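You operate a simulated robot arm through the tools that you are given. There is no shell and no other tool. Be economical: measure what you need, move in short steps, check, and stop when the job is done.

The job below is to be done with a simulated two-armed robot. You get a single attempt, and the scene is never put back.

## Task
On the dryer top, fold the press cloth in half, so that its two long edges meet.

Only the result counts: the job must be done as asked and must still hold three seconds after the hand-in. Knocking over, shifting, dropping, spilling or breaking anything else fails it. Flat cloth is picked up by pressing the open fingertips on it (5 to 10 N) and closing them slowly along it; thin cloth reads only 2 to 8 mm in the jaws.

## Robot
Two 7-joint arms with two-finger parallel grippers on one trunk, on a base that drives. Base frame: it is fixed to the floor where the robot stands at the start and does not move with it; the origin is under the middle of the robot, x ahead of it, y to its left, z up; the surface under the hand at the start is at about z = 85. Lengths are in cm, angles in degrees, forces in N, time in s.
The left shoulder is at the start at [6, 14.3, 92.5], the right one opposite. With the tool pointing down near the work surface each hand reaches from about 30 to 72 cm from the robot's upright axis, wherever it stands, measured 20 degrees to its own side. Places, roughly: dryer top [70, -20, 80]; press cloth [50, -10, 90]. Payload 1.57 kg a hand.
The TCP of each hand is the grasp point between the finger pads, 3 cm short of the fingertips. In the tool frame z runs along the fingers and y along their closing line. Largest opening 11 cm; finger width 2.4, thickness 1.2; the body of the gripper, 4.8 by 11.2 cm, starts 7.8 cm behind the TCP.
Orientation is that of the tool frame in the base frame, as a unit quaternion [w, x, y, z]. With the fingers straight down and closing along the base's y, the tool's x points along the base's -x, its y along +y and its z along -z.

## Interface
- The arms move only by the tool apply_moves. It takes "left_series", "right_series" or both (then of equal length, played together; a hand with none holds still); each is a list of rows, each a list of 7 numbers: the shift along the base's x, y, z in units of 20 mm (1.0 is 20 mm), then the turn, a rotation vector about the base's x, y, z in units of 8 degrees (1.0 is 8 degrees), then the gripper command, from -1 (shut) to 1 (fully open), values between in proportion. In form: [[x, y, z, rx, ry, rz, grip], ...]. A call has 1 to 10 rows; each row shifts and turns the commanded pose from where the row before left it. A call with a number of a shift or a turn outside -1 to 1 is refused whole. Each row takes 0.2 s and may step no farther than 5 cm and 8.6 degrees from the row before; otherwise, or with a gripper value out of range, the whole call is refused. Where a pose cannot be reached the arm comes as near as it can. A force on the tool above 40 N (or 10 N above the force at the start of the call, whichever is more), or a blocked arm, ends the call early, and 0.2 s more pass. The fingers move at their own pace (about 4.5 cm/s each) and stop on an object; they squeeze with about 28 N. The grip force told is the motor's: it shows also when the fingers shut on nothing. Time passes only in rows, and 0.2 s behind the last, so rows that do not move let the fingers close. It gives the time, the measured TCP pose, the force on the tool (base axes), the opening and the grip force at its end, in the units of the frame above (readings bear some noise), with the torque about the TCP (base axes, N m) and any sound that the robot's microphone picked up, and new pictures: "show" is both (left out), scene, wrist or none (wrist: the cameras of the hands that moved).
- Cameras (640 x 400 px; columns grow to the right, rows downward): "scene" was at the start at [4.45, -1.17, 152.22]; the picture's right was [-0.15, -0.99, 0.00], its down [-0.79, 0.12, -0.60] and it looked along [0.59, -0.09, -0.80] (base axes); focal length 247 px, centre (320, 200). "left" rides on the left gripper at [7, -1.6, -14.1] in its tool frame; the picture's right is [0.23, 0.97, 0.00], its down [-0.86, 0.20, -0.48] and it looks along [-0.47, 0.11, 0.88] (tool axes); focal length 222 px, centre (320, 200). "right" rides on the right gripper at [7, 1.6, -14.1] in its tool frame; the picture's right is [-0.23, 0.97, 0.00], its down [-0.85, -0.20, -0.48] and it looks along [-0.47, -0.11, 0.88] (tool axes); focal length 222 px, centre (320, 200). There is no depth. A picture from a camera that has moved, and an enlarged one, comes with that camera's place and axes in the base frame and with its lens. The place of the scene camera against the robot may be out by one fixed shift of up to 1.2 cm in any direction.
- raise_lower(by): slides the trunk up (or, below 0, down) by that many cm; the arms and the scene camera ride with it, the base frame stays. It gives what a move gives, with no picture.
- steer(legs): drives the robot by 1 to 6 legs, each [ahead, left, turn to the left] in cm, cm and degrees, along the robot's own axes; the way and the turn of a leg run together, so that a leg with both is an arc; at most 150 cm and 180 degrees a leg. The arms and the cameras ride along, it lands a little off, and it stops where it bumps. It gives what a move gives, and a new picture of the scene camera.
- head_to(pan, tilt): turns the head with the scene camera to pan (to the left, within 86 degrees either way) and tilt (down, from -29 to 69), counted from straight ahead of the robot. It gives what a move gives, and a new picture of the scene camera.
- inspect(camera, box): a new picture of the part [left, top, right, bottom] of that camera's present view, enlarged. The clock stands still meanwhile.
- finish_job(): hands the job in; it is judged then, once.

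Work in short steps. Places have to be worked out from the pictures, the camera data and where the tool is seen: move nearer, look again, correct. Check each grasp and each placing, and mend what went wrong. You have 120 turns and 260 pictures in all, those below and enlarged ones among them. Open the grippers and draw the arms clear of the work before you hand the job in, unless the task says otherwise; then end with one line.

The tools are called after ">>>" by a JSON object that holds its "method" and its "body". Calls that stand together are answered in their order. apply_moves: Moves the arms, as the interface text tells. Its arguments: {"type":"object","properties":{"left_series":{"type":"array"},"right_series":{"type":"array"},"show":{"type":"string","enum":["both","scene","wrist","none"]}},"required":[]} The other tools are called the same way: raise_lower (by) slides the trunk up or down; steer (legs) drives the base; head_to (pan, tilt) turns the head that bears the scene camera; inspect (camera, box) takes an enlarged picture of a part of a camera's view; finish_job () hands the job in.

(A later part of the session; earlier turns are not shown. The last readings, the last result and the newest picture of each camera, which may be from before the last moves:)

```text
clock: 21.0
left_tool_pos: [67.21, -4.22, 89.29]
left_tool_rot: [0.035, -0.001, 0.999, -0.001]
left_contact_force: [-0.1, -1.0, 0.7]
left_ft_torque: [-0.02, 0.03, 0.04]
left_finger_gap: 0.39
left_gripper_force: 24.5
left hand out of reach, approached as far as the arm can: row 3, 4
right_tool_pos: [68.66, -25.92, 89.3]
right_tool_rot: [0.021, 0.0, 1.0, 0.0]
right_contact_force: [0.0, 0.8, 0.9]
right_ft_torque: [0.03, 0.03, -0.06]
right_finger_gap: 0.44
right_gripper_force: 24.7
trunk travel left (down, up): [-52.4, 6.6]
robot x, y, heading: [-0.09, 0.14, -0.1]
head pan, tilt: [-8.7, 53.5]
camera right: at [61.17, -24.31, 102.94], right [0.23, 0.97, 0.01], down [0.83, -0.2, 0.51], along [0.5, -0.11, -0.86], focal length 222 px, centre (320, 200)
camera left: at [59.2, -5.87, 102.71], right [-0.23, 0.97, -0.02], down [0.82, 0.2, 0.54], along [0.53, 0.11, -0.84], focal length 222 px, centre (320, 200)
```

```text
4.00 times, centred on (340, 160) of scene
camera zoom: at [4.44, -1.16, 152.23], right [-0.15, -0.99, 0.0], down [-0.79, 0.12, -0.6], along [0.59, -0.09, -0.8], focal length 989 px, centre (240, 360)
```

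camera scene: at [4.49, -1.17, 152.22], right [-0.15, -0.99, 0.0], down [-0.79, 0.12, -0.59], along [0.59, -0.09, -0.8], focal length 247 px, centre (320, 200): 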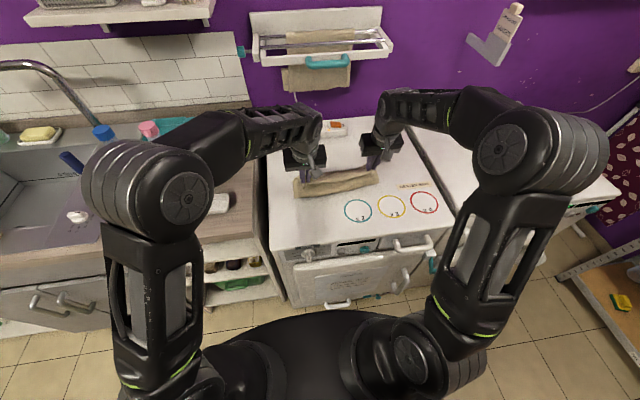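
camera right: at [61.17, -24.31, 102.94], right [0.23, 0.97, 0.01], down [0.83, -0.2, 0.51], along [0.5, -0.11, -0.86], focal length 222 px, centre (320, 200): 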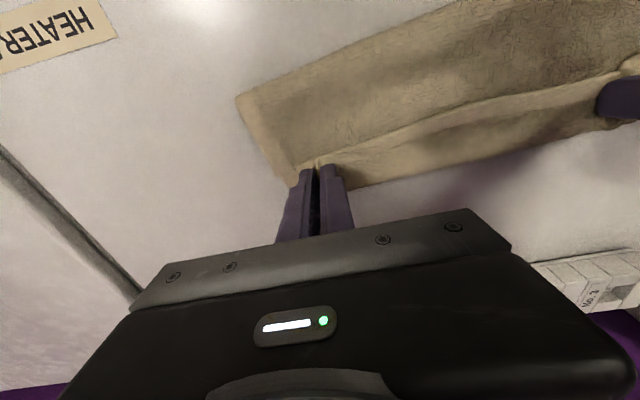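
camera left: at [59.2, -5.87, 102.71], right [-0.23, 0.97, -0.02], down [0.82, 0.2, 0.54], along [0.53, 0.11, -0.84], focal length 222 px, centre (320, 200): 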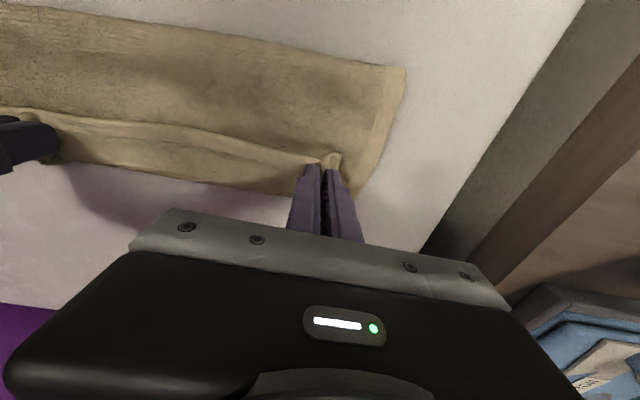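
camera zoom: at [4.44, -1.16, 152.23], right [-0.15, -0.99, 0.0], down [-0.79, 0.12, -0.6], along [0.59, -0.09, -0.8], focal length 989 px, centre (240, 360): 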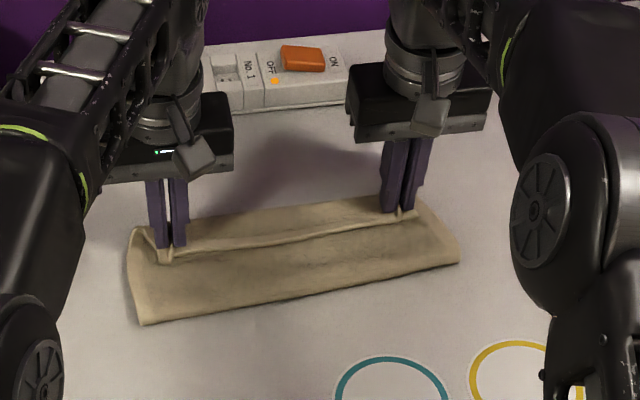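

Both arms are near their reach limit, and the whole cloth slides along with the taut body. I'll set the edge down here, release, back off, and look at the true state before correcting.

>>> {"method": "apply_moves", "body": {"left_series": [[0, 0, -0.2, 0, 0, 0, -1], [0, 0, -0.1, 0, 0, 0, -1], [0, 0, 0, 0, 0, 0, -0.8], [0, 0, 0, 0, 0, 0, -0.6], [0, 0, 0, 0, 0, 0, -0.5], [0, 0, 0, 0, 0, 0, -0.5]], "right_series": [[0, 0, -0.2, 0, 0, 0, -1], [0, 0, -0.1, 0, 0, 0, -1], [0, 0, 0, 0, 0, 0, -0.8], [0, 0, 0, 0, 0, 0, -0.6], [0, 0, 0, 0, 0, 0, -0.5], [0, 0, 0, 0, 0, 0, -0.5]], "show": "none"}}

>>> {"method": "apply_moves", "body": {"left_series": [[0, 0, 0.5, 0, 0, 0, -0.5], [-0.5, 0, 0.8, 0, 0, 0, -0.5], [-0.8, 0, 0.8, 0, 0, 0, -0.5], [-0.8, 0.3, 0.8, 0, 0, 0, -0.5], [-0.8, 0.8, 0.8, 0, 0, 0, -0.5], [-0.8, 0.9, 0.8, 0, 0, 0, -0.5], [-0.8, 0.9, 0.8, 0, 0, 0, -0.5]], "right_series": [[0, 0, 0.5, 0, 0, 0, -0.5], [-0.5, 0, 0.8, 0, 0, 0, -0.5], [-0.8, 0, 0.8, 0, 0, 0, -0.5], [-0.8, -0.3, 0.8, 0, 0, 0, -0.5], [-0.8, -0.8, 0.8, 0, 0, 0, -0.5], [-0.8, -0.9, 0.8, 0, 0, 0, -0.5], [-0.8, -0.9, 0.8, 0, 0, 0, -0.5]]}}

>>> {"method": "inspect", "body": {"camera": "scene", "box": [260, 110, 420, 210]}}

```text
clock: 22.4
left_tool_pos: [67.23, -4.17, 88.72]
left_tool_rot: [0.035, 0.001, 0.999, 0.0]
left_contact_force: [0.6, 0.1, 7.1]
left_ft_torque: [0.02, -0.01, 0.02]
left_finger_gap: 2.36
left_gripper_force: 0.1
right_tool_pos: [68.62, -25.91, 88.68]
right_tool_rot: [0.021, 0.0, 1.0, -0.001]
right_contact_force: [-0.4, 2.7, 10.2]
right_ft_torque: [0.01, 0.05, -0.04]
right_finger_gap: 2.15
right_gripper_force: 0.0
trunk travel left (down, up): [-52.4, 6.6]
robot x, y, heading: [0.24, 0.14, 0.1]
head pan, tilt: [-8.7, 53.5]
```

```text
clock: 24.0
left_tool_pos: [58.13, 1.52, 99.18]
left_tool_rot: [0.034, -0.001, 0.999, -0.001]
left_contact_force: [-0.3, 0.3, 0.2]
left_ft_torque: [-0.02, -0.01, 0.01]
left_finger_gap: 2.73
left_gripper_force: 0.0
right_tool_pos: [59.48, -31.65, 99.14]
right_tool_rot: [0.022, 0.0, 1.0, 0.0]
right_contact_force: [-0.5, -0.4, -0.4]
right_ft_torque: [-0.02, 0.0, -0.02]
right_finger_gap: 2.76
right_gripper_force: 0.2
trunk travel left (down, up): [-52.4, 6.6]
robot x, y, heading: [-0.1, 0.12, 0.1]
head pan, tilt: [-8.7, 53.5]
camera scene: at [4.33, -1.15, 152.22], right [-0.15, -0.99, 0.0], down [-0.79, 0.12, -0.6], along [0.59, -0.09, -0.8], focal length 247 px, centre (320, 200)
camera right: at [51.99, -30.07, 112.95], right [0.23, 0.97, 0.01], down [0.83, -0.2, 0.51], along [0.5, -0.11, -0.86], focal length 222 px, centre (320, 200)
camera left: at [50.14, -0.07, 112.78], right [-0.23, 0.97, -0.02], down [0.82, 0.2, 0.54], along [0.53, 0.11, -0.84], focal length 222 px, centre (320, 200)
```

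scene: 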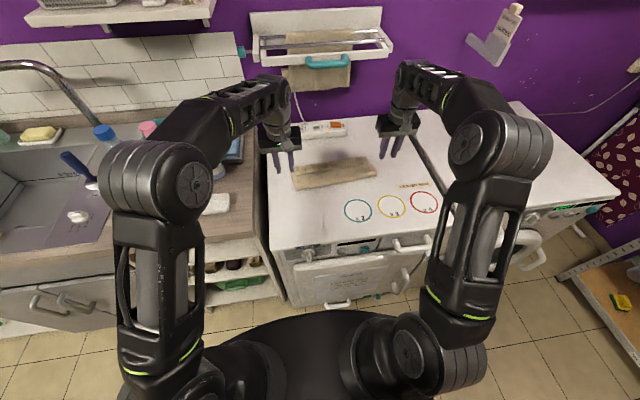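
right: 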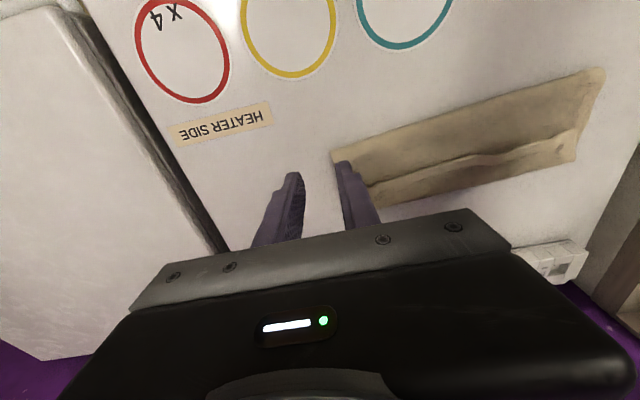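
left: 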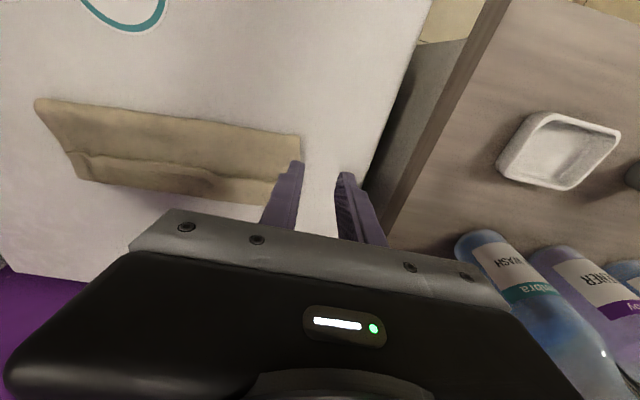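

```text
4.00 times, centred on (340, 160) of scene
camera zoom: at [4.33, -1.15, 152.22], right [-0.15, -0.99, 0.0], down [-0.79, 0.12, -0.6], along [0.59, -0.09, -0.8], focal length 989 px, centre (240, 360)
```

zoom: 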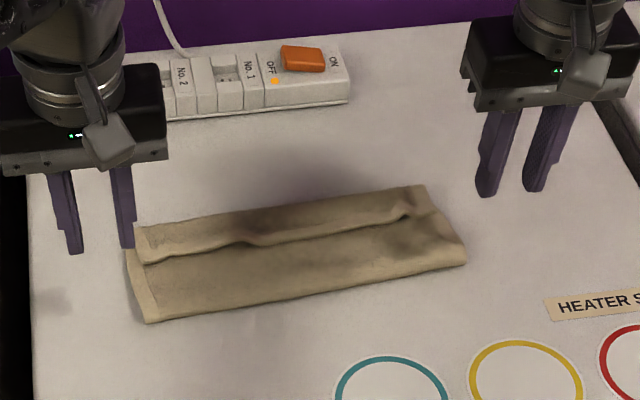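

Released. The cloth is now clearly visible, so I'll zoom in closer to see which layer the strip belongs to.

>>> {"method": "inspect", "body": {"camera": "scene", "box": [285, 150, 385, 200]}}

>>> {"method": "inspect", "body": {"camera": "right", "box": [320, 60, 620, 220]}}

>>> {"method": "inspect", "body": {"camera": "left", "box": [20, 80, 320, 220]}}

```text
6.40 times, centred on (335, 175) of scene
camera zoom: at [4.33, -1.15, 152.22], right [-0.15, -0.99, 0.0], down [-0.79, 0.12, -0.6], along [0.59, -0.09, -0.8], focal length 1583 px, centre (224, 360)
```

zoom: 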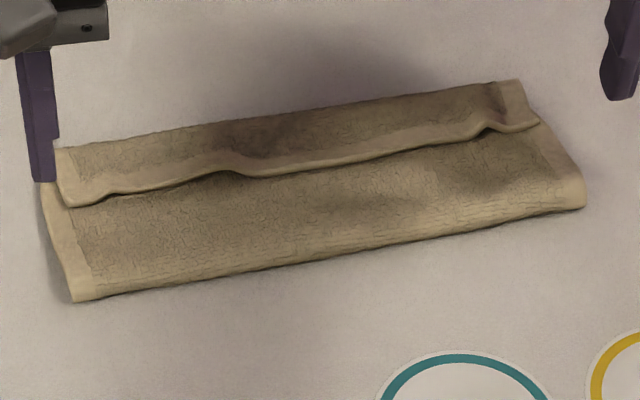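

```text
2.13 times, centred on (470, 140) of right
camera zoom: at [51.99, -30.07, 112.95], right [0.23, 0.97, 0.01], down [0.83, -0.2, 0.51], along [0.5, -0.11, -0.86], focal length 474 px, centre (0, 328)
```

zoom: 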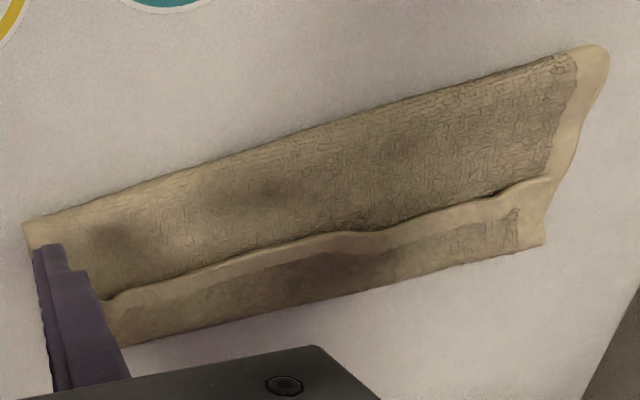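

```text
2.13 times, centred on (170, 150) of left
camera zoom: at [50.14, -0.07, 112.78], right [-0.23, 0.97, -0.02], down [0.82, 0.2, 0.54], along [0.53, 0.11, -0.84], focal length 474 px, centre (640, 307)
```

zoom: 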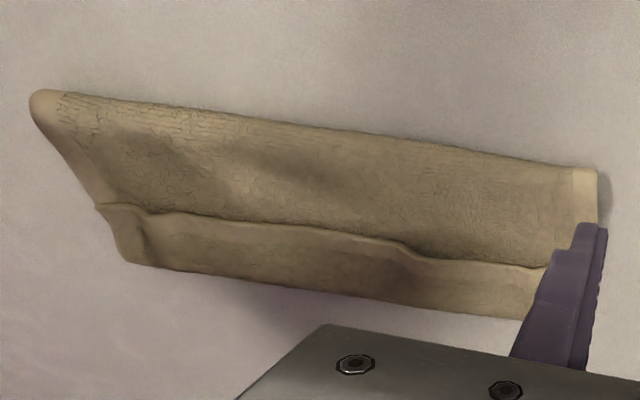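

The strip's hemmed free edge lies on top and points towards the robot. The body bulged past the hands and the fold rolled to x≈58.7, so the far edge is still hidden at ≈65.5. The upper layer has to come back towards the robot before I flip that flap outward. I'll try pressing closed fingertips on the upper layer behind the fold and dragging it towards the robot.

>>> {"method": "apply_moves", "body": {"left_series": [[0.27, -0.85, -0.7, 0, 0, 0, -1], [0.27, -0.85, -0.8, 0, 0, 0, -1], [0.27, -0.85, -0.8, 0, 0, 0, -1], [0.27, -0.85, -0.8, 0, 0, 0, -1], [0.27, -0.85, -0.8, 0, 0, 0, -1], [0, 0, -0.3, 0, 0, 0, -1], [0, 0, -0.2, 0, 0, 0, -1], [0, 0, 0, 0, 0, 0, -1]], "right_series": [[0.36, 0.815, -0.7, 0, 0, 0, -1], [0.36, 0.815, -0.8, 0, 0, 0, -1], [0.36, 0.815, -0.8, 0, 0, 0, -1], [0.36, 0.815, -0.8, 0, 0, 0, -1], [0.36, 0.815, -0.8, 0, 0, 0, -1], [0, 0, -0.3, 0, 0, 0, -1], [0, 0, -0.2, 0, 0, 0, -1], [0, 0, 0, 0, 0, 0, -1]], "show": "wrist"}}

```text
clock: 25.8
left_tool_pos: [60.97, -6.9, 90.25]
left_tool_rot: [0.033, 0.001, 0.999, -0.001]
left_contact_force: [-0.4, 0.3, 0.1]
left_ft_torque: [0.03, 0.01, -0.01]
left_finger_gap: 0.01
left_gripper_force: 20.5
right_tool_pos: [63.2, -23.57, 90.45]
right_tool_rot: [0.021, 0.0, 1.0, 0.0]
right_contact_force: [-0.4, -0.5, 0.3]
right_ft_torque: [0.01, -0.01, -0.03]
right_finger_gap: 0.02
right_gripper_force: 21.5
trunk travel left (down, up): [-52.4, 6.6]
robot x, y, heading: [0.24, -0.12, 0.2]
head pan, tilt: [-8.7, 53.5]
camera right: at [55.7, -21.99, 104.19], right [0.23, 0.97, 0.01], down [0.83, -0.2, 0.51], along [0.5, -0.11, -0.86], focal length 222 px, centre (320, 200)
camera left: at [52.99, -8.58, 103.8], right [-0.23, 0.97, -0.02], down [0.82, 0.2, 0.54], along [0.52, 0.11, -0.84], focal length 222 px, centre (320, 200)
```

right: 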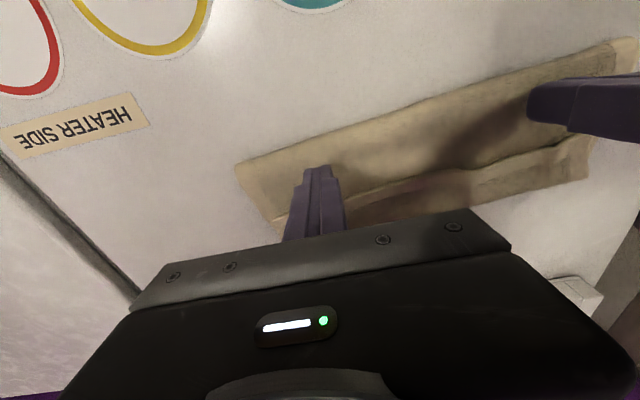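
left: 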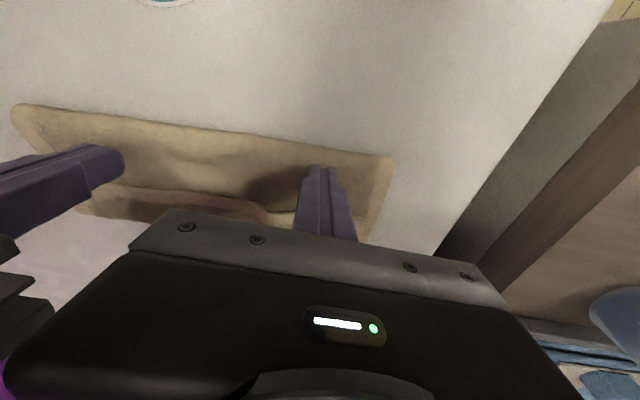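

Positioned over the upper layer just behind the fold. I'll press down gently.

>>> {"method": "apply_moves", "body": {"left_series": [[0, 0, -0.4, 0, 0, 0, -1], [0, 0, -0.3, 0, 0, 0, -1], [0, 0, -0.25, 0, 0, 0, -1], [0, 0, 0, 0, 0, 0, -1]], "right_series": [[0, 0, -0.4, 0, 0, 0, -1], [0, 0, -0.35, 0, 0, 0, -1], [0, 0, -0.3, 0, 0, 0, -1], [0, 0, 0, 0, 0, 0, -1]], "show": "none"}}

```text
clock: 26.8
left_tool_pos: [60.96, -7.08, 88.57]
left_tool_rot: [0.035, 0.0, 0.999, -0.001]
left_contact_force: [2.5, -0.2, 11.0]
left_ft_torque: [-0.02, -0.01, 0.03]
left_finger_gap: 0.0
left_gripper_force: 21.3
right_tool_pos: [63.23, -23.51, 88.51]
right_tool_rot: [0.023, 0.0, 1.0, -0.001]
right_contact_force: [1.4, -0.8, 9.7]
right_ft_torque: [-0.01, 0.0, 0.0]
right_finger_gap: 0.01
right_gripper_force: 21.4
trunk travel left (down, up): [-52.4, 6.6]
robot x, y, heading: [-0.41, -0.43, -0.2]
head pan, tilt: [-8.7, 53.5]
```

Pressing at ~10 N, I'll drag 4 cm towards the robot slowly.

>>> {"method": "apply_moves", "body": {"left_series": [[-0.25, 0, 0, 0, 0, 0, -1], [-0.25, 0, 0, 0, 0, 0, -1], [-0.25, 0, 0, 0, 0, 0, -1], [-0.25, 0, 0, 0, 0, 0, -1], [-0.25, 0, 0, 0, 0, 0, -1], [-0.25, 0, 0, 0, 0, 0, -1], [-0.25, 0, 0, 0, 0, 0, -1], [-0.25, 0, 0, 0, 0, 0, -1]], "right_series": [[-0.25, 0, 0, 0, 0, 0, -1], [-0.25, 0, 0, 0, 0, 0, -1], [-0.25, 0, 0, 0, 0, 0, -1], [-0.25, 0, 0, 0, 0, 0, -1], [-0.25, 0, 0, 0, 0, 0, -1], [-0.25, 0, 0, 0, 0, 0, -1], [-0.25, 0, 0, 0, 0, 0, -1], [-0.25, 0, 0, 0, 0, 0, -1]], "show": "none"}}

>>> {"method": "inspect", "body": {"camera": "scene", "box": [260, 120, 420, 220]}}

```text
clock: 28.6
left_tool_pos: [56.71, -7.06, 88.53]
left_tool_rot: [0.036, 0.0, 0.999, -0.001]
left_contact_force: [3.4, 0.4, 14.4]
left_ft_torque: [0.02, -0.06, 0.01]
left_finger_gap: 0.0
left_gripper_force: 21.6
right_tool_pos: [59.2, -23.34, 88.5]
right_tool_rot: [0.023, 0.0, 1.0, 0.0]
right_contact_force: [4.7, 1.1, 21.2]
right_ft_torque: [0.01, -0.07, 0.0]
right_finger_gap: 0.0
right_gripper_force: 21.5
trunk travel left (down, up): [-52.4, 6.6]
robot x, y, heading: [0.06, 0.0, -0.0]
head pan, tilt: [-8.7, 53.5]
```

```text
4.00 times, centred on (340, 170) of scene
camera zoom: at [4.21, -1.07, 152.24], right [-0.15, -0.99, 0.0], down [-0.79, 0.12, -0.6], along [0.59, -0.09, -0.8], focal length 989 px, centre (240, 320)
```

zoom: 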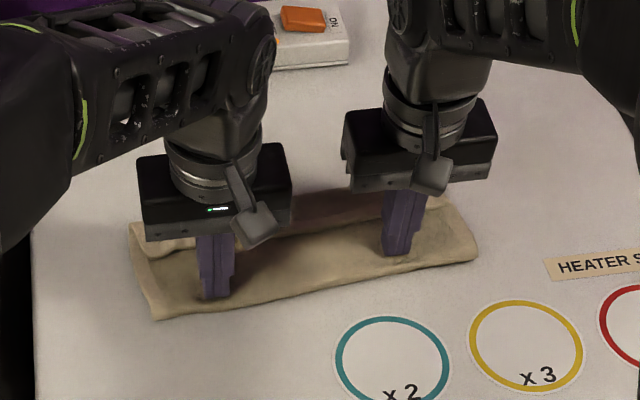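

The fold moved back by the full 4 cm, so the whole stack slid. That still helps reach, so I'll ease the pressure and drag another 4 cm.

>>> {"method": "apply_moves", "body": {"left_series": [[-0.2, 0, 0.05, 0, 0, 0, -1], [-0.25, 0, 0, 0, 0, 0, -1], [-0.25, 0, 0, 0, 0, 0, -1], [-0.25, 0, 0, 0, 0, 0, -1], [-0.25, 0, 0, 0, 0, 0, -1], [-0.25, 0, 0, 0, 0, 0, -1], [-0.25, 0, 0, 0, 0, 0, -1], [-0.25, 0, 0, 0, 0, 0, -1], [0, 0, 0.5, 0, 0, 0, -1]], "right_series": [[-0.2, 0, 0.1, 0, 0, 0, -1], [-0.25, 0, 0, 0, 0, 0, -1], [-0.25, 0, 0, 0, 0, 0, -1], [-0.3, 0, 0, 0, 0, 0, -1], [-0.3, 0, 0, 0, 0, 0, -1], [-0.3, 0, 0, 0, 0, 0, -1], [-0.3, 0, 0, 0, 0, 0, -1], [-0.3, 0, 0, 0, 0, 0, -1], [0, 0, 0.5, 0, 0, 0, -1]], "show": "none"}}

>>> {"method": "apply_moves", "body": {"left_series": [[0, 0.9, 0.9, 0, 0, 0, -0.27], [0, 0.9, 0.9, 0, 0, 0, -0.27], [0, 0.9, 0.9, 0, 0, 0, -0.27], [0, 0.9, 0.9, 0, 0, 0, -0.27], [0, 0, 0, 0, 0, 0, -0.27]], "right_series": [[0, -0.9, 0.9, 0, 0, 0, -0.27], [0, -0.9, 0.9, 0, 0, 0, -0.27], [0, -0.9, 0.9, 0, 0, 0, -0.27], [0, -0.9, 0.9, 0, 0, 0, -0.27], [0, 0, 0, 0, 0, 0, -0.27]], "show": "none"}}

>>> {"method": "inspect", "body": {"camera": "scene", "box": [265, 140, 405, 230]}}

>>> {"method": "inspect", "body": {"camera": "right", "box": [240, 40, 640, 240]}}

```text
clock: 30.6
left_tool_pos: [52.84, -6.87, 89.38]
left_tool_rot: [0.033, 0.0, 0.999, 0.001]
left_contact_force: [-0.3, -0.1, 0.5]
left_ft_torque: [0.0, 0.01, 0.02]
left_finger_gap: 0.02
left_gripper_force: 21.2
right_tool_pos: [54.77, -23.65, 89.33]
right_tool_rot: [0.019, 0.0, 1.0, 0.0]
right_contact_force: [-0.8, -0.7, 0.0]
right_ft_torque: [0.0, 0.0, 0.0]
right_finger_gap: 0.0
right_gripper_force: 21.5
trunk travel left (down, up): [-52.4, 6.6]
robot x, y, heading: [0.4, -0.29, -0.1]
head pan, tilt: [-8.7, 53.5]
```

```text
clock: 31.8
left_tool_pos: [53.08, -0.08, 96.8]
left_tool_rot: [0.033, 0.0, 0.999, 0.001]
left_contact_force: [-0.4, 0.6, 0.7]
left_ft_torque: [0.03, 0.0, -0.01]
left_finger_gap: 4.03
left_gripper_force: 0.1
right_tool_pos: [54.91, -30.74, 96.75]
right_tool_rot: [0.021, 0.001, 1.0, 0.0]
right_contact_force: [0.0, -0.2, 0.0]
right_ft_torque: [0.01, 0.03, 0.06]
right_finger_gap: 4.04
right_gripper_force: 0.0
trunk travel left (down, up): [-52.4, 6.6]
robot x, y, heading: [-0.14, 0.14, 0.1]
head pan, tilt: [-8.7, 53.5]
```

```text
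4.44 times, centred on (335, 185) of scene
camera zoom: at [4.47, -1.17, 152.22], right [-0.15, -0.99, 0.0], down [-0.79, 0.12, -0.59], along [0.59, -0.09, -0.8], focal length 1099 px, centre (253, 267)
```

zoom: 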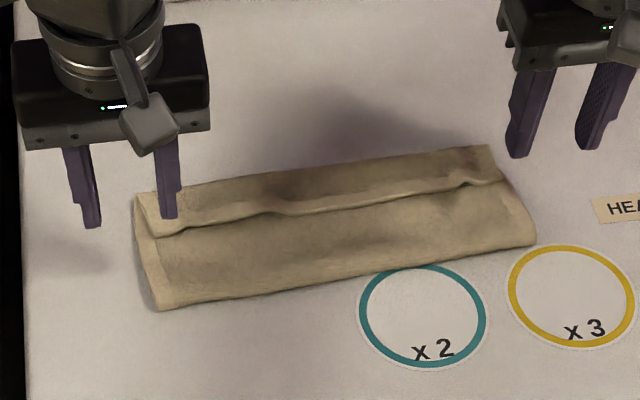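

```text
1.60 times, centred on (440, 140) of right
camera zoom: at [47.42, -29.1, 110.5], right [0.23, 0.97, 0.01], down [0.83, -0.2, 0.51], along [0.5, -0.11, -0.86], focal length 355 px, centre (128, 296)
```

zoom: 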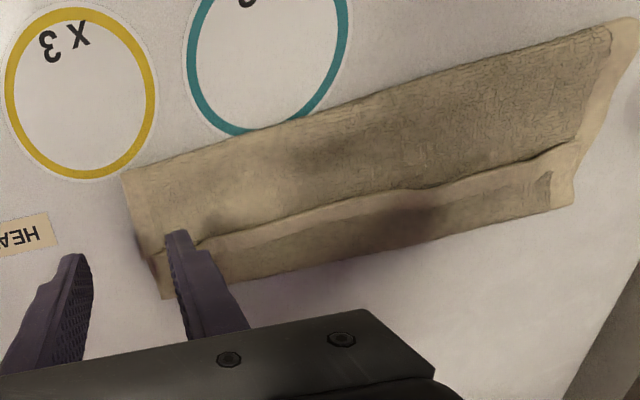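

The whole stack slid intact. The fold is now at 50.8 (L) and 53 (R), the flap's free edge at 57.2/58.6 and its back bend at 62.3/63.2. I'll drag 3.5 cm closer once more so the next fold has plenty of reach.

>>> {"method": "apply_moves", "body": {"left_series": [[0, -0.9, -0.8, 0, 0, 0, -1], [0, -0.9, -0.8, 0, 0, 0, -1], [0, -0.9, -0.8, 0, 0, 0, -1], [0, -0.8, -0.8, 0, 0, 0, -1], [0, 0, -0.5, 0, 0, 0, -1], [0, 0, -0.27, 0, 0, 0, -1], [0, 0, -0.15, 0, 0, 0, -1], [0, 0, 0, 0, 0, 0, -1]], "right_series": [[0, 0.9, -0.8, 0, 0, 0, -1], [0, 0.9, -0.8, 0, 0, 0, -1], [0, 0.9, -0.8, 0, 0, 0, -1], [0, 0.8, -0.8, 0, 0, 0, -1], [0, 0, -0.5, 0, 0, 0, -1], [0, 0, -0.27, 0, 0, 0, -1], [0, 0, -0.15, 0, 0, 0, -1], [0, 0, 0, 0, 0, 0, -1]], "show": "none"}}

```text
clock: 33.6
left_tool_pos: [53.12, -6.75, 88.61]
left_tool_rot: [0.034, 0.0, 0.999, -0.001]
left_contact_force: [1.5, -1.5, 5.8]
left_ft_torque: [-0.03, -0.04, -0.02]
left_finger_gap: 0.02
left_gripper_force: 21.5
right_tool_pos: [54.8, -23.73, 88.54]
right_tool_rot: [0.023, -0.001, 1.0, 0.0]
right_contact_force: [0.2, 0.7, 11.0]
right_ft_torque: [0.02, 0.02, 0.02]
right_finger_gap: 0.01
right_gripper_force: 21.1
trunk travel left (down, up): [-52.4, 6.6]
robot x, y, heading: [0.21, -0.04, 0.1]
head pan, tilt: [-8.7, 53.5]
```

In contact at 6 and 11 N. I'll drag the left 3 cm and the right 4.4 cm, which also squares the fold.

>>> {"method": "apply_moves", "body": {"left_series": [[-0.19, 0, -0.02, 0, 0, 0, -1], [-0.19, 0, 0, 0, 0, 0, -1], [-0.19, 0, 0, 0, 0, 0, -1], [-0.19, 0, 0, 0, 0, 0, -1], [-0.19, 0, 0, 0, 0, 0, -1], [-0.19, 0, 0, 0, 0, 0, -1], [-0.19, 0, 0, 0, 0, 0, -1], [-0.19, 0, 0, 0, 0, 0, -1], [0, 0, 0.5, 0, 0, 0, -1]], "right_series": [[-0.27, 0, 0, 0, 0, 0, -1], [-0.27, 0, 0, 0, 0, 0, -1], [-0.27, 0, 0, 0, 0, 0, -1], [-0.27, 0, 0, 0, 0, 0, -1], [-0.27, 0, 0, 0, 0, 0, -1], [-0.27, 0, 0, 0, 0, 0, -1], [-0.27, 0, 0, 0, 0, 0, -1], [-0.27, 0, 0, 0, 0, 0, -1], [0, 0, 0.5, 0, 0, 0, -1]], "show": "none"}}

>>> {"method": "apply_moves", "body": {"left_series": [[0, 0.9, 0.9, 0, 0, 0, -0.27], [0, 0.9, 0.9, 0, 0, 0, -0.27], [0, 0.9, 0.9, 0, 0, 0, -0.27], [0, 0.9, 0.9, 0, 0, 0, -0.27], [0, 0, 0, 0, 0, 0, -0.27]], "right_series": [[0, -0.9, 0.9, 0, 0, 0, -0.27], [0, -0.9, 0.9, 0, 0, 0, -0.27], [0, -0.9, 0.9, 0, 0, 0, -0.27], [0, -0.9, 0.9, 0, 0, 0, -0.27], [0, 0, 0, 0, 0, 0, -0.27]], "show": "wrist"}}

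>>> {"method": "inspect", "body": {"camera": "scene", "box": [265, 140, 405, 230]}}

```text
clock: 35.6
left_tool_pos: [49.87, -6.69, 89.28]
left_tool_rot: [0.033, 0.0, 0.999, 0.002]
left_contact_force: [0.0, 0.3, 0.2]
left_ft_torque: [-0.01, -0.02, 0.01]
left_finger_gap: 0.0
left_gripper_force: 22.0
right_tool_pos: [50.33, -23.75, 89.43]
right_tool_rot: [0.02, 0.0, 1.0, -0.001]
right_contact_force: [-0.3, 0.2, 0.9]
right_ft_torque: [0.03, -0.02, -0.02]
right_finger_gap: 0.0
right_gripper_force: 21.5
trunk travel left (down, up): [-52.4, 6.6]
robot x, y, heading: [0.13, 0.26, 0.0]
head pan, tilt: [-8.7, 53.5]
```

```text
clock: 36.8
left_tool_pos: [50.05, 0.45, 96.55]
left_tool_rot: [0.034, -0.001, 0.999, 0.0]
left_contact_force: [0.3, 0.4, -0.1]
left_ft_torque: [-0.01, -0.02, -0.01]
left_finger_gap: 4.02
left_gripper_force: 0.1
right_tool_pos: [50.58, -30.9, 96.67]
right_tool_rot: [0.021, -0.001, 1.0, 0.0]
right_contact_force: [1.4, -0.6, -0.7]
right_ft_torque: [0.01, 0.01, 0.0]
right_finger_gap: 4.02
right_gripper_force: 0.1
trunk travel left (down, up): [-52.4, 6.6]
robot x, y, heading: [0.03, 0.23, -0.1]
head pan, tilt: [-8.7, 53.5]
camera right: at [43.08, -29.39, 110.51], right [0.23, 0.97, 0.01], down [0.83, -0.2, 0.51], along [0.5, -0.11, -0.86], focal length 222 px, centre (320, 200)
camera left: at [41.99, -1.19, 110.16], right [-0.23, 0.97, -0.02], down [0.82, 0.2, 0.53], along [0.52, 0.11, -0.84], focal length 222 px, centre (320, 200)
```

right: 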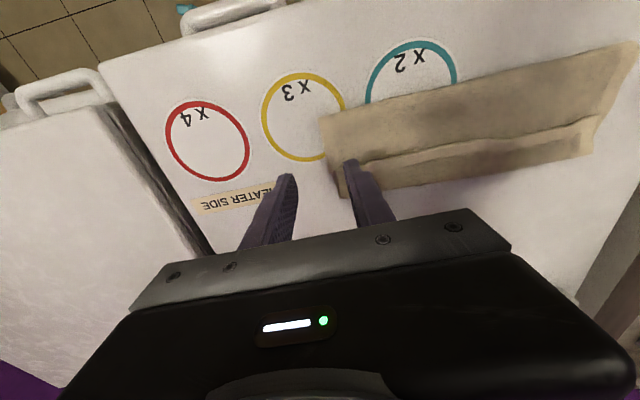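
left: 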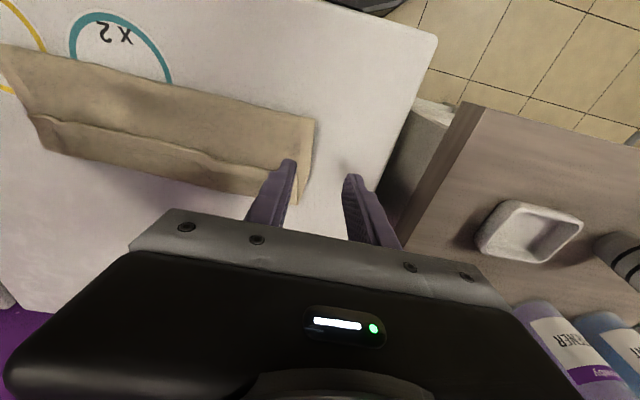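

```text
4.44 times, centred on (335, 185) of scene
camera zoom: at [4.47, -1.18, 152.22], right [-0.15, -0.99, 0.0], down [-0.79, 0.12, -0.59], along [0.59, -0.09, -0.8], focal length 1099 px, centre (253, 267)
```

zoom: 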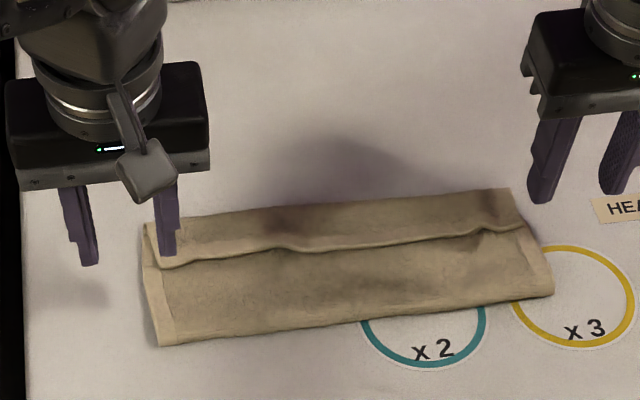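

The stack is now square: fold at x≈47.7, free edge of the flap at ≈54, bend at ≈58.7. Next I'll grip the flap near its corners so I can turn it outward.

>>> {"method": "apply_moves", "body": {"left_series": [[0.84, -0.91, -0.92, 0, 0, 0, -0.27], [0.84, -0.91, -0.92, 0, 0, 0, -0.27], [0.84, -0.91, -0.92, 0, 0, 0, -0.27], [0, 0, -0.5, 0, 0, 0, -0.27], [0, 0, -0.3, 0, 0, 0, -0.27], [0, 0, 0, 0, 0, 0, -0.27]], "right_series": [[0.77, 0.72, -0.93, 0, 0, 0, -0.27], [0.77, 0.72, -0.93, 0, 0, 0, -0.27], [0.77, 0.72, -0.93, 0, 0, 0, -0.27], [0, 0, -0.5, 0, 0, 0, -0.27], [0, 0, -0.3, 0, 0, 0, -0.27], [0, 0, 0, 0, 0, 0, -0.27]], "show": "wrist"}}

```text
clock: 38.2
left_tool_pos: [54.88, -5.07, 89.59]
left_tool_rot: [0.034, -0.001, 0.999, -0.002]
left_contact_force: [0.3, -0.2, 0.5]
left_ft_torque: [0.0, 0.01, -0.01]
left_finger_gap: 4.02
left_gripper_force: 0.1
right_tool_pos: [55.25, -26.67, 89.47]
right_tool_rot: [0.021, 0.0, 1.0, 0.0]
right_contact_force: [-0.1, -0.8, -0.4]
right_ft_torque: [0.0, 0.02, 0.04]
right_finger_gap: 4.0
right_gripper_force: 0.0
trunk travel left (down, up): [-52.4, 6.6]
robot x, y, heading: [0.29, -0.12, 0.0]
head pan, tilt: [-8.7, 53.5]
camera right: at [47.65, -25.11, 103.22], right [0.23, 0.97, 0.01], down [0.83, -0.2, 0.51], along [0.5, -0.11, -0.86], focal length 222 px, centre (320, 200)
camera left: at [46.89, -6.64, 103.1], right [-0.23, 0.97, -0.02], down [0.82, 0.2, 0.54], along [0.52, 0.11, -0.84], focal length 222 px, centre (320, 200)
```

right: 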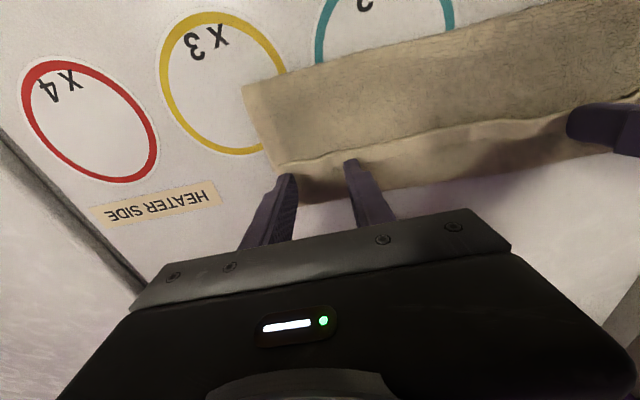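
left: 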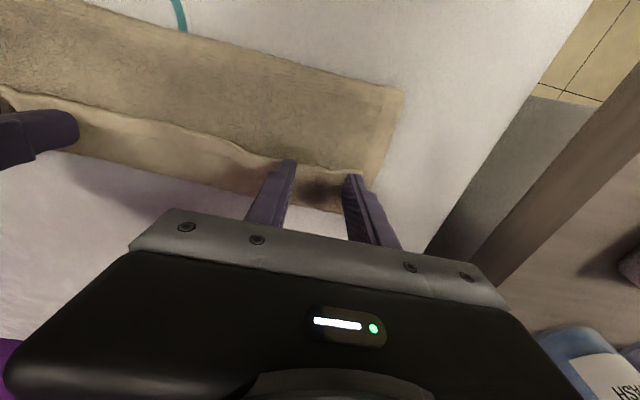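

Both hands are placed on the flap near its corners. I'll press lightly.

>>> {"method": "apply_moves", "body": {"left_series": [[0, -0.2, -0.25, 0, 0, 0, -0.27], [0, 0, -0.2, 0, 0, 0, -0.27], [0, 0, 0, 0, 0, 0, -0.27]], "right_series": [[0, 0.1, -0.2, 0, 0, 0, -0.27], [0, 0, -0.2, 0, 0, 0, -0.27], [0, 0, 0, 0, 0, 0, -0.27]], "show": "none"}}

```text
clock: 39.0
left_tool_pos: [54.91, -5.45, 88.8]
left_tool_rot: [0.034, 0.001, 0.999, -0.001]
left_contact_force: [0.0, 0.5, 4.3]
left_ft_torque: [0.04, 0.01, -0.01]
left_finger_gap: 4.03
left_gripper_force: 0.1
right_tool_pos: [55.22, -26.42, 88.83]
right_tool_rot: [0.023, 0.0, 1.0, 0.0]
right_contact_force: [0.8, -0.9, 7.1]
right_ft_torque: [-0.13, 0.04, 0.0]
right_finger_gap: 4.02
right_gripper_force: 0.0
trunk travel left (down, up): [-52.4, 6.6]
robot x, y, heading: [0.1, -0.14, 0.2]
head pan, tilt: [-8.7, 53.5]
```

Contact at 4–7 N. Closing slowly now.

>>> {"method": "apply_moves", "body": {"left_series": [[0, 0, -0.03, 0, 0, 0, -0.35], [0, 0, 0, 0, 0, 0, -0.43], [0, 0, 0, 0, 0, 0, -0.51], [0, 0, 0, 0, 0, 0, -0.59], [0, 0, 0, 0, 0, 0, -0.67], [0, 0, 0, 0, 0, 0, -0.75], [0, 0, 0, 0, 0, 0, -0.83], [0, 0, 0, 0, 0, 0, -0.91], [0, 0, 0, 0, 0, 0, -1], [0, 0, 0, 0, 0, 0, -1]], "right_series": [[0, 0, 0, 0, 0, 0, -0.35], [0, 0, 0, 0, 0, 0, -0.43], [0, 0, 0, 0, 0, 0, -0.51], [0, 0, 0, 0, 0, 0, -0.59], [0, 0, 0, 0, 0, 0, -0.67], [0, 0, 0, 0, 0, 0, -0.75], [0, 0, 0, 0, 0, 0, -0.83], [0, 0, 0, 0, 0, 0, -0.91], [0, 0, 0, 0, 0, 0, -1], [0, 0, 0, 0, 0, 0, -1]], "show": "wrist"}}

```text
clock: 41.2
left_tool_pos: [55.04, -5.54, 88.6]
left_tool_rot: [0.034, -0.001, 0.999, -0.002]
left_contact_force: [0.4, -8.8, 5.0]
left_ft_torque: [-0.26, 0.01, -0.02]
left_finger_gap: 0.68
left_gripper_force: 26.1
right_tool_pos: [55.1, -26.27, 88.76]
right_tool_rot: [0.022, -0.001, 1.0, 0.002]
right_contact_force: [0.8, 9.1, 8.5]
right_ft_torque: [0.23, -0.02, -0.01]
right_finger_gap: 0.81
right_gripper_force: 27.5
trunk travel left (down, up): [-52.4, 6.6]
robot x, y, heading: [-0.09, -0.19, -0.1]
head pan, tilt: [-8.7, 53.5]
camera right: at [47.54, -24.78, 102.52], right [0.23, 0.97, 0.01], down [0.83, -0.2, 0.52], along [0.5, -0.11, -0.86], focal length 222 px, centre (320, 200)
camera left: at [46.93, -7.08, 102.2], right [-0.23, 0.97, -0.02], down [0.82, 0.2, 0.54], along [0.53, 0.11, -0.84], focal length 222 px, centre (320, 200)
```

right: 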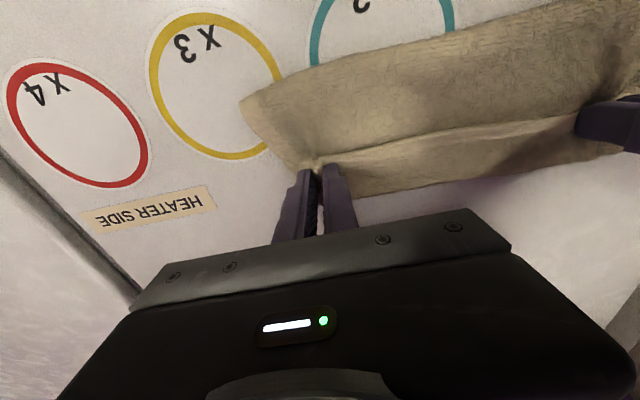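
left: 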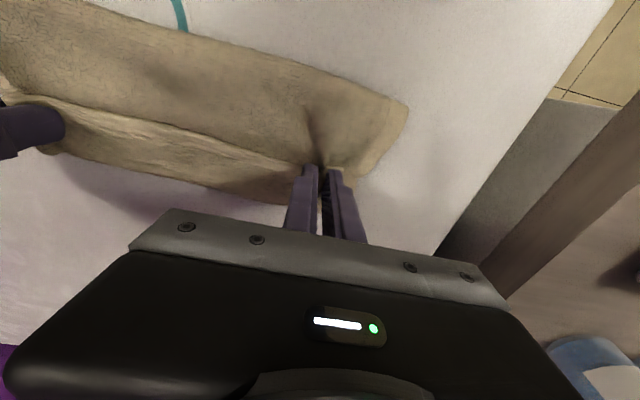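

The gaps are 0.7–0.8 cm, so two layers are pinched. I'll open, let it settle, and try again with a much lighter press.

>>> {"method": "apply_moves", "body": {"left_series": [[0, 0, 0, 0, 0, 0, -0.5], [0, 0, 0.3, 0, 0, 0, -0.3], [0, 0, 0.3, 0, 0, 0, -0.3], [0, 0, 0, 0, 0, 0, -0.3], [0, 0, 0, 0, 0, 0, -0.3]], "right_series": [[0, 0, 0, 0, 0, 0, -0.5], [0, 0, 0.3, 0, 0, 0, -0.3], [0, 0, 0.3, 0, 0, 0, -0.3], [0, 0, 0, 0, 0, 0, -0.3], [0, 0, 0, 0, 0, 0, -0.3]], "show": "wrist"}}

```text
clock: 42.4
left_tool_pos: [54.91, -5.51, 89.89]
left_tool_rot: [0.034, 0.0, 0.999, -0.001]
left_contact_force: [-0.1, -0.3, 0.2]
left_ft_torque: [-0.02, -0.01, 0.0]
left_finger_gap: 3.86
left_gripper_force: 0.1
right_tool_pos: [55.12, -26.49, 89.89]
right_tool_rot: [0.021, 0.001, 1.0, -0.001]
right_contact_force: [0.6, 0.6, 0.0]
right_ft_torque: [-0.02, -0.01, -0.02]
right_finger_gap: 3.86
right_gripper_force: 0.0
trunk travel left (down, up): [-52.4, 6.6]
robot x, y, heading: [0.06, 0.12, -0.0]
head pan, tilt: [-8.7, 53.5]
camera right: at [47.62, -24.9, 103.67], right [0.23, 0.97, 0.01], down [0.83, -0.2, 0.51], along [0.5, -0.11, -0.86], focal length 222 px, centre (320, 200)
camera left: at [47.01, -7.09, 103.36], right [-0.23, 0.97, -0.02], down [0.82, 0.2, 0.54], along [0.52, 0.11, -0.84], focal length 222 px, centre (320, 200)
```

right: 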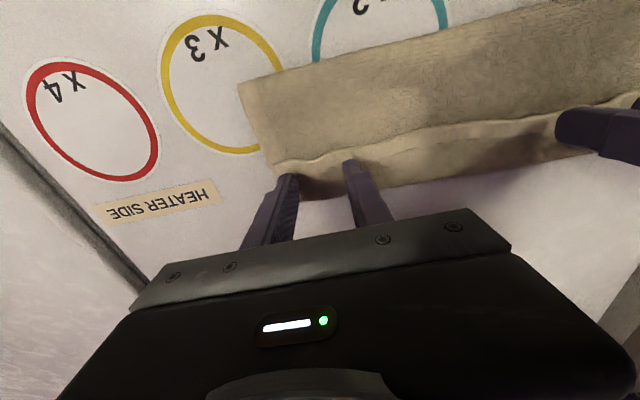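
left: 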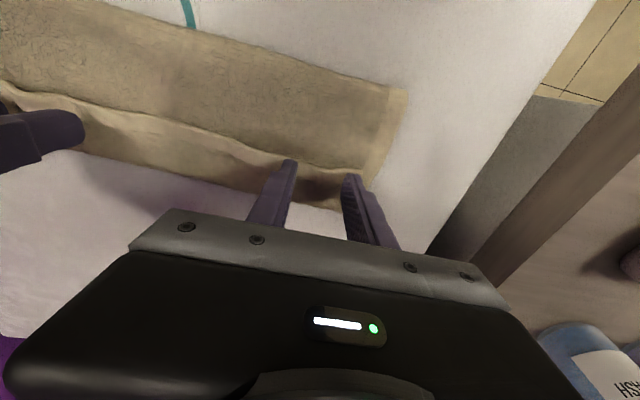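

The layers relaxed back. I'll come down to about 89.0 for a feather-light contact.

>>> {"method": "apply_moves", "body": {"left_series": [[0, 0, -0.3, 0, 0, 0, -0.4], [0, 0, -0.18, 0, 0, 0, -0.4], [0, 0, 0, 0, 0, 0, -0.4]], "right_series": [[0, 0, -0.3, 0, 0, 0, -0.4], [0, 0, -0.12, 0, 0, 0, -0.4], [0, 0, 0, 0, 0, 0, -0.4]], "show": "none"}}

```text
clock: 43.2
left_tool_pos: [55.03, -5.53, 88.87]
left_tool_rot: [0.034, 0.0, 0.999, 0.0]
left_contact_force: [-0.6, -0.3, 1.1]
left_ft_torque: [-0.02, 0.0, 0.03]
left_finger_gap: 3.28
left_gripper_force: 0.0
right_tool_pos: [55.1, -26.51, 89.03]
right_tool_rot: [0.021, 0.0, 1.0, 0.0]
right_contact_force: [-0.7, 0.3, 0.1]
right_ft_torque: [0.0, 0.02, 0.02]
right_finger_gap: 3.31
right_gripper_force: 0.0
trunk travel left (down, up): [-52.4, 6.6]
robot x, y, heading: [0.07, 0.14, 0.1]
head pan, tilt: [-8.7, 53.5]
```

Contact is just beginning. I'll add a hair more pressure and close.

>>> {"method": "apply_moves", "body": {"left_series": [[0, 0, -0.03, 0, 0, 0, -0.4], [0, 0, 0, 0, 0, 0, -0.47], [0, 0, 0, 0, 0, 0, -0.54], [0, 0, 0, 0, 0, 0, -0.61], [0, 0, 0, 0, 0, 0, -0.68], [0, 0, 0, 0, 0, 0, -0.76], [0, 0, 0, 0, 0, 0, -0.84], [0, 0, 0, 0, 0, 0, -0.92], [0, 0, 0, 0, 0, 0, -1], [0, 0, 0, 0, 0, 0, -1]], "right_series": [[0, 0, -0.09, 0, 0, 0, -0.4], [0, 0, 0, 0, 0, 0, -0.47], [0, 0, 0, 0, 0, 0, -0.54], [0, 0, 0, 0, 0, 0, -0.61], [0, 0, 0, 0, 0, 0, -0.68], [0, 0, 0, 0, 0, 0, -0.76], [0, 0, 0, 0, 0, 0, -0.84], [0, 0, 0, 0, 0, 0, -0.92], [0, 0, 0, 0, 0, 0, -1], [0, 0, 0, 0, 0, 0, -1]], "show": "none"}}

```text
clock: 45.4
left_tool_pos: [55.03, -5.6, 88.89]
left_tool_rot: [0.034, 0.0, 0.999, -0.001]
left_contact_force: [0.0, -8.9, 0.6]
left_ft_torque: [-0.23, 0.04, -0.04]
left_finger_gap: 0.36
left_gripper_force: 24.3
right_tool_pos: [55.09, -26.4, 88.81]
right_tool_rot: [0.022, -0.002, 1.0, 0.001]
right_contact_force: [0.5, 8.2, 2.5]
right_ft_torque: [0.27, -0.03, -0.02]
right_finger_gap: 0.66
right_gripper_force: 26.3
trunk travel left (down, up): [-52.4, 6.6]
robot x, y, heading: [0.07, 0.16, -0.1]
head pan, tilt: [-8.7, 53.5]
```

The left now has a single layer (0.36), but the right still has two (0.66). I'll redo the right alone, lighter still.

>>> {"method": "apply_moves", "body": {"right_series": [[0, 0, 0, 0, 0, 0, -0.6], [0, 0, 0.3, 0, 0, 0, -0.4], [0, 0, 0.3, 0, 0, 0, -0.35], [0, 0, 0, 0, 0, 0, -0.4], [0, 0, -0.3, 0, 0, 0, -0.4], [0, 0, -0.22, 0, 0, 0, -0.4], [0, 0, 0, 0, 0, 0, -0.4]], "show": "wrist"}}

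```text
clock: 47.0
left_tool_pos: [55.07, -5.42, 88.74]
left_tool_rot: [0.034, 0.0, 0.999, -0.001]
left_contact_force: [-0.7, 2.0, 1.1]
left_ft_torque: [0.03, -0.02, 0.0]
left_finger_gap: 0.35
left_gripper_force: 24.5
right_tool_pos: [55.13, -26.5, 89.19]
right_tool_rot: [0.021, 0.0, 1.0, 0.0]
right_contact_force: [-0.5, -0.6, 0.4]
right_ft_torque: [-0.02, 0.0, -0.01]
right_finger_gap: 3.3
right_gripper_force: 0.1
trunk travel left (down, up): [-52.4, 6.6]
robot x, y, heading: [0.03, -0.02, -0.0]
head pan, tilt: [-8.7, 53.5]
camera right: at [47.69, -24.89, 102.87], right [0.23, 0.97, 0.01], down [0.83, -0.2, 0.51], along [0.5, -0.11, -0.86], focal length 222 px, centre (320, 200)
```

right: 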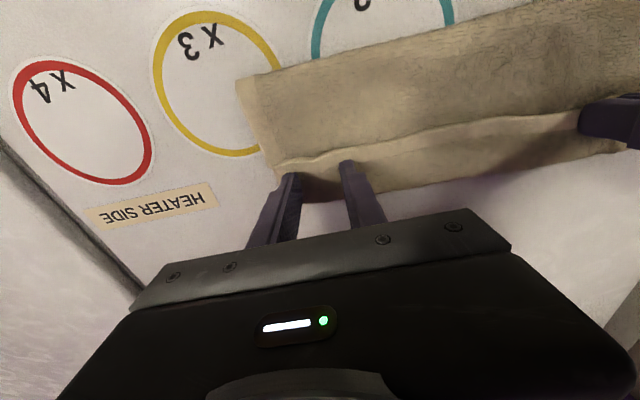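

Now the light close on the right, about 1 N.

>>> {"method": "apply_moves", "body": {"right_series": [[0, 0, -0.12, 0, 0, 0, -0.4], [0, 0, 0, 0, 0, 0, -0.46], [0, 0, 0, 0, 0, 0, -0.54], [0, 0, 0, 0, 0, 0, -0.61], [0, 0, 0, 0, 0, 0, -0.68], [0, 0, 0, 0, 0, 0, -0.76], [0, 0, 0, 0, 0, 0, -0.84], [0, 0, 0, 0, 0, 0, -0.92], [0, 0, 0, 0, 0, 0, -1], [0, 0, 0, 0, 0, 0, -1]], "show": "wrist"}}

```text
clock: 49.2
left_tool_pos: [55.03, -5.48, 88.78]
left_tool_rot: [0.034, 0.0, 0.999, -0.001]
left_contact_force: [0.2, -2.6, 2.2]
left_ft_torque: [-0.08, 0.0, -0.03]
left_finger_gap: 0.37
left_gripper_force: 24.8
right_tool_pos: [55.32, -26.52, 89.03]
right_tool_rot: [0.022, 0.0, 1.0, 0.0]
right_contact_force: [-0.4, 3.7, 2.2]
right_ft_torque: [0.15, -0.03, -0.01]
right_finger_gap: 0.63
right_gripper_force: 25.8
trunk travel left (down, up): [-52.4, 6.6]
robot x, y, heading: [-0.13, -0.17, 0.0]
head pan, tilt: [-8.7, 53.5]
camera right: at [47.68, -24.85, 102.64], right [0.23, 0.97, 0.01], down [0.83, -0.2, 0.51], along [0.5, -0.11, -0.86], focal length 222 px, centre (320, 200)
```

right: 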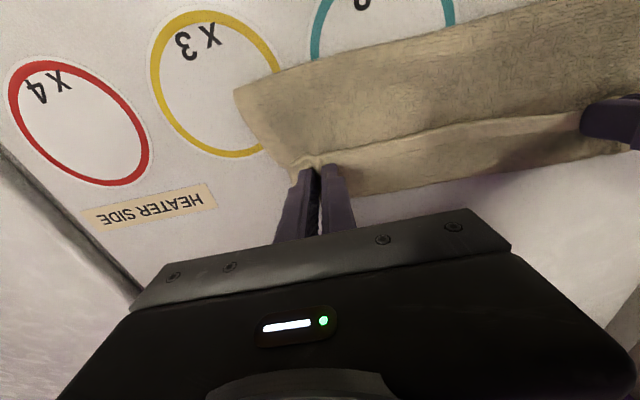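

The right still reads 0.63. I'll lift both a few centimetres to see what is actually held.

>>> {"method": "apply_moves", "body": {"left_series": [[0, 0, 0.6, 0, 0, 0, -1], [0, 0, 0.6, 0, 0, 0, -1], [0, 0, 0.6, 0, 0, 0, -1], [0, 0, 0, 0, 0, 0, -1]], "right_series": [[0, 0, 0.6, 0, 0, 0, -1], [0, 0, 0.6, 0, 0, 0, -1], [0, 0, 0.6, 0, 0, 0, -1], [0, 0, 0, 0, 0, 0, -1]], "show": "wrist"}}

>>> {"method": "inspect", "body": {"camera": "scene", "box": [265, 140, 405, 230]}}

```text
clock: 50.2
left_tool_pos: [55.13, -5.38, 92.46]
left_tool_rot: [0.034, 0.0, 0.999, -0.001]
left_contact_force: [-0.1, -3.4, -0.5]
left_ft_torque: [-0.1, -0.01, -0.04]
left_finger_gap: 0.35
left_gripper_force: 24.1
right_tool_pos: [55.14, -26.38, 92.29]
right_tool_rot: [0.021, 0.0, 1.0, 0.0]
right_contact_force: [0.0, 4.2, 0.0]
right_ft_torque: [0.14, 0.01, 0.02]
right_finger_gap: 0.61
right_gripper_force: 25.7
trunk travel left (down, up): [-52.4, 6.6]
robot x, y, heading: [-0.29, 0.39, 0.0]
head pan, tilt: [-8.7, 53.5]
camera right: at [47.7, -24.89, 106.07], right [0.23, 0.97, 0.01], down [0.83, -0.2, 0.51], along [0.5, -0.11, -0.86], focal length 222 px, centre (320, 200)
camera left: at [47.05, -7.06, 105.93], right [-0.23, 0.97, -0.02], down [0.82, 0.2, 0.54], along [0.52, 0.11, -0.84], focal length 222 px, centre (320, 200)
```

right: 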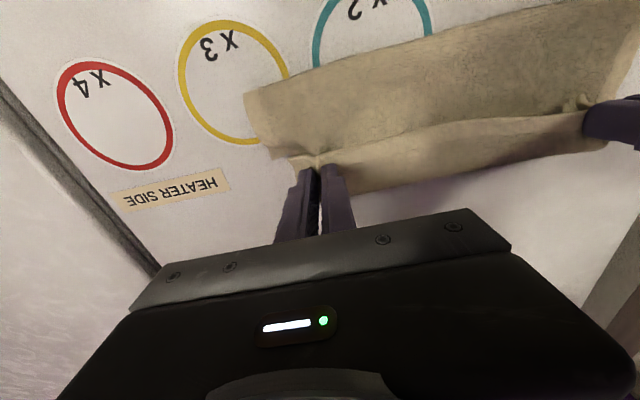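
left: 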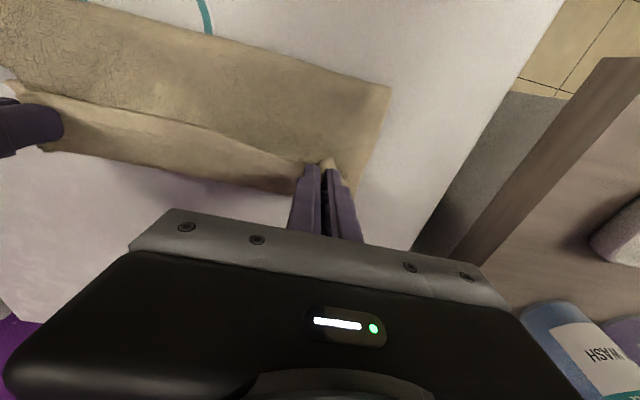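

```text
4.44 times, centred on (335, 185) of scene
camera zoom: at [4.47, -1.18, 152.22], right [-0.15, -0.99, 0.0], down [-0.79, 0.12, -0.59], along [0.59, -0.09, -0.8], focal length 1099 px, centre (253, 267)
```

zoom: 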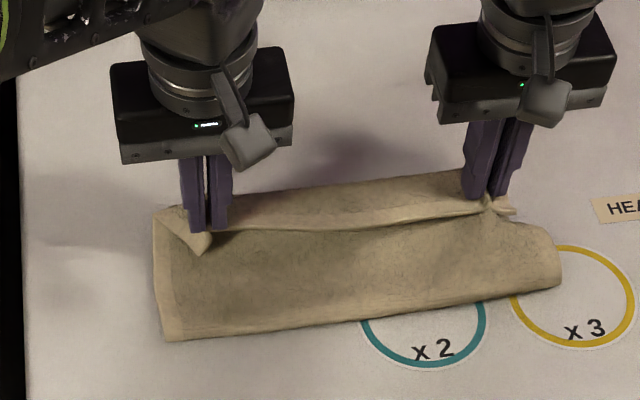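

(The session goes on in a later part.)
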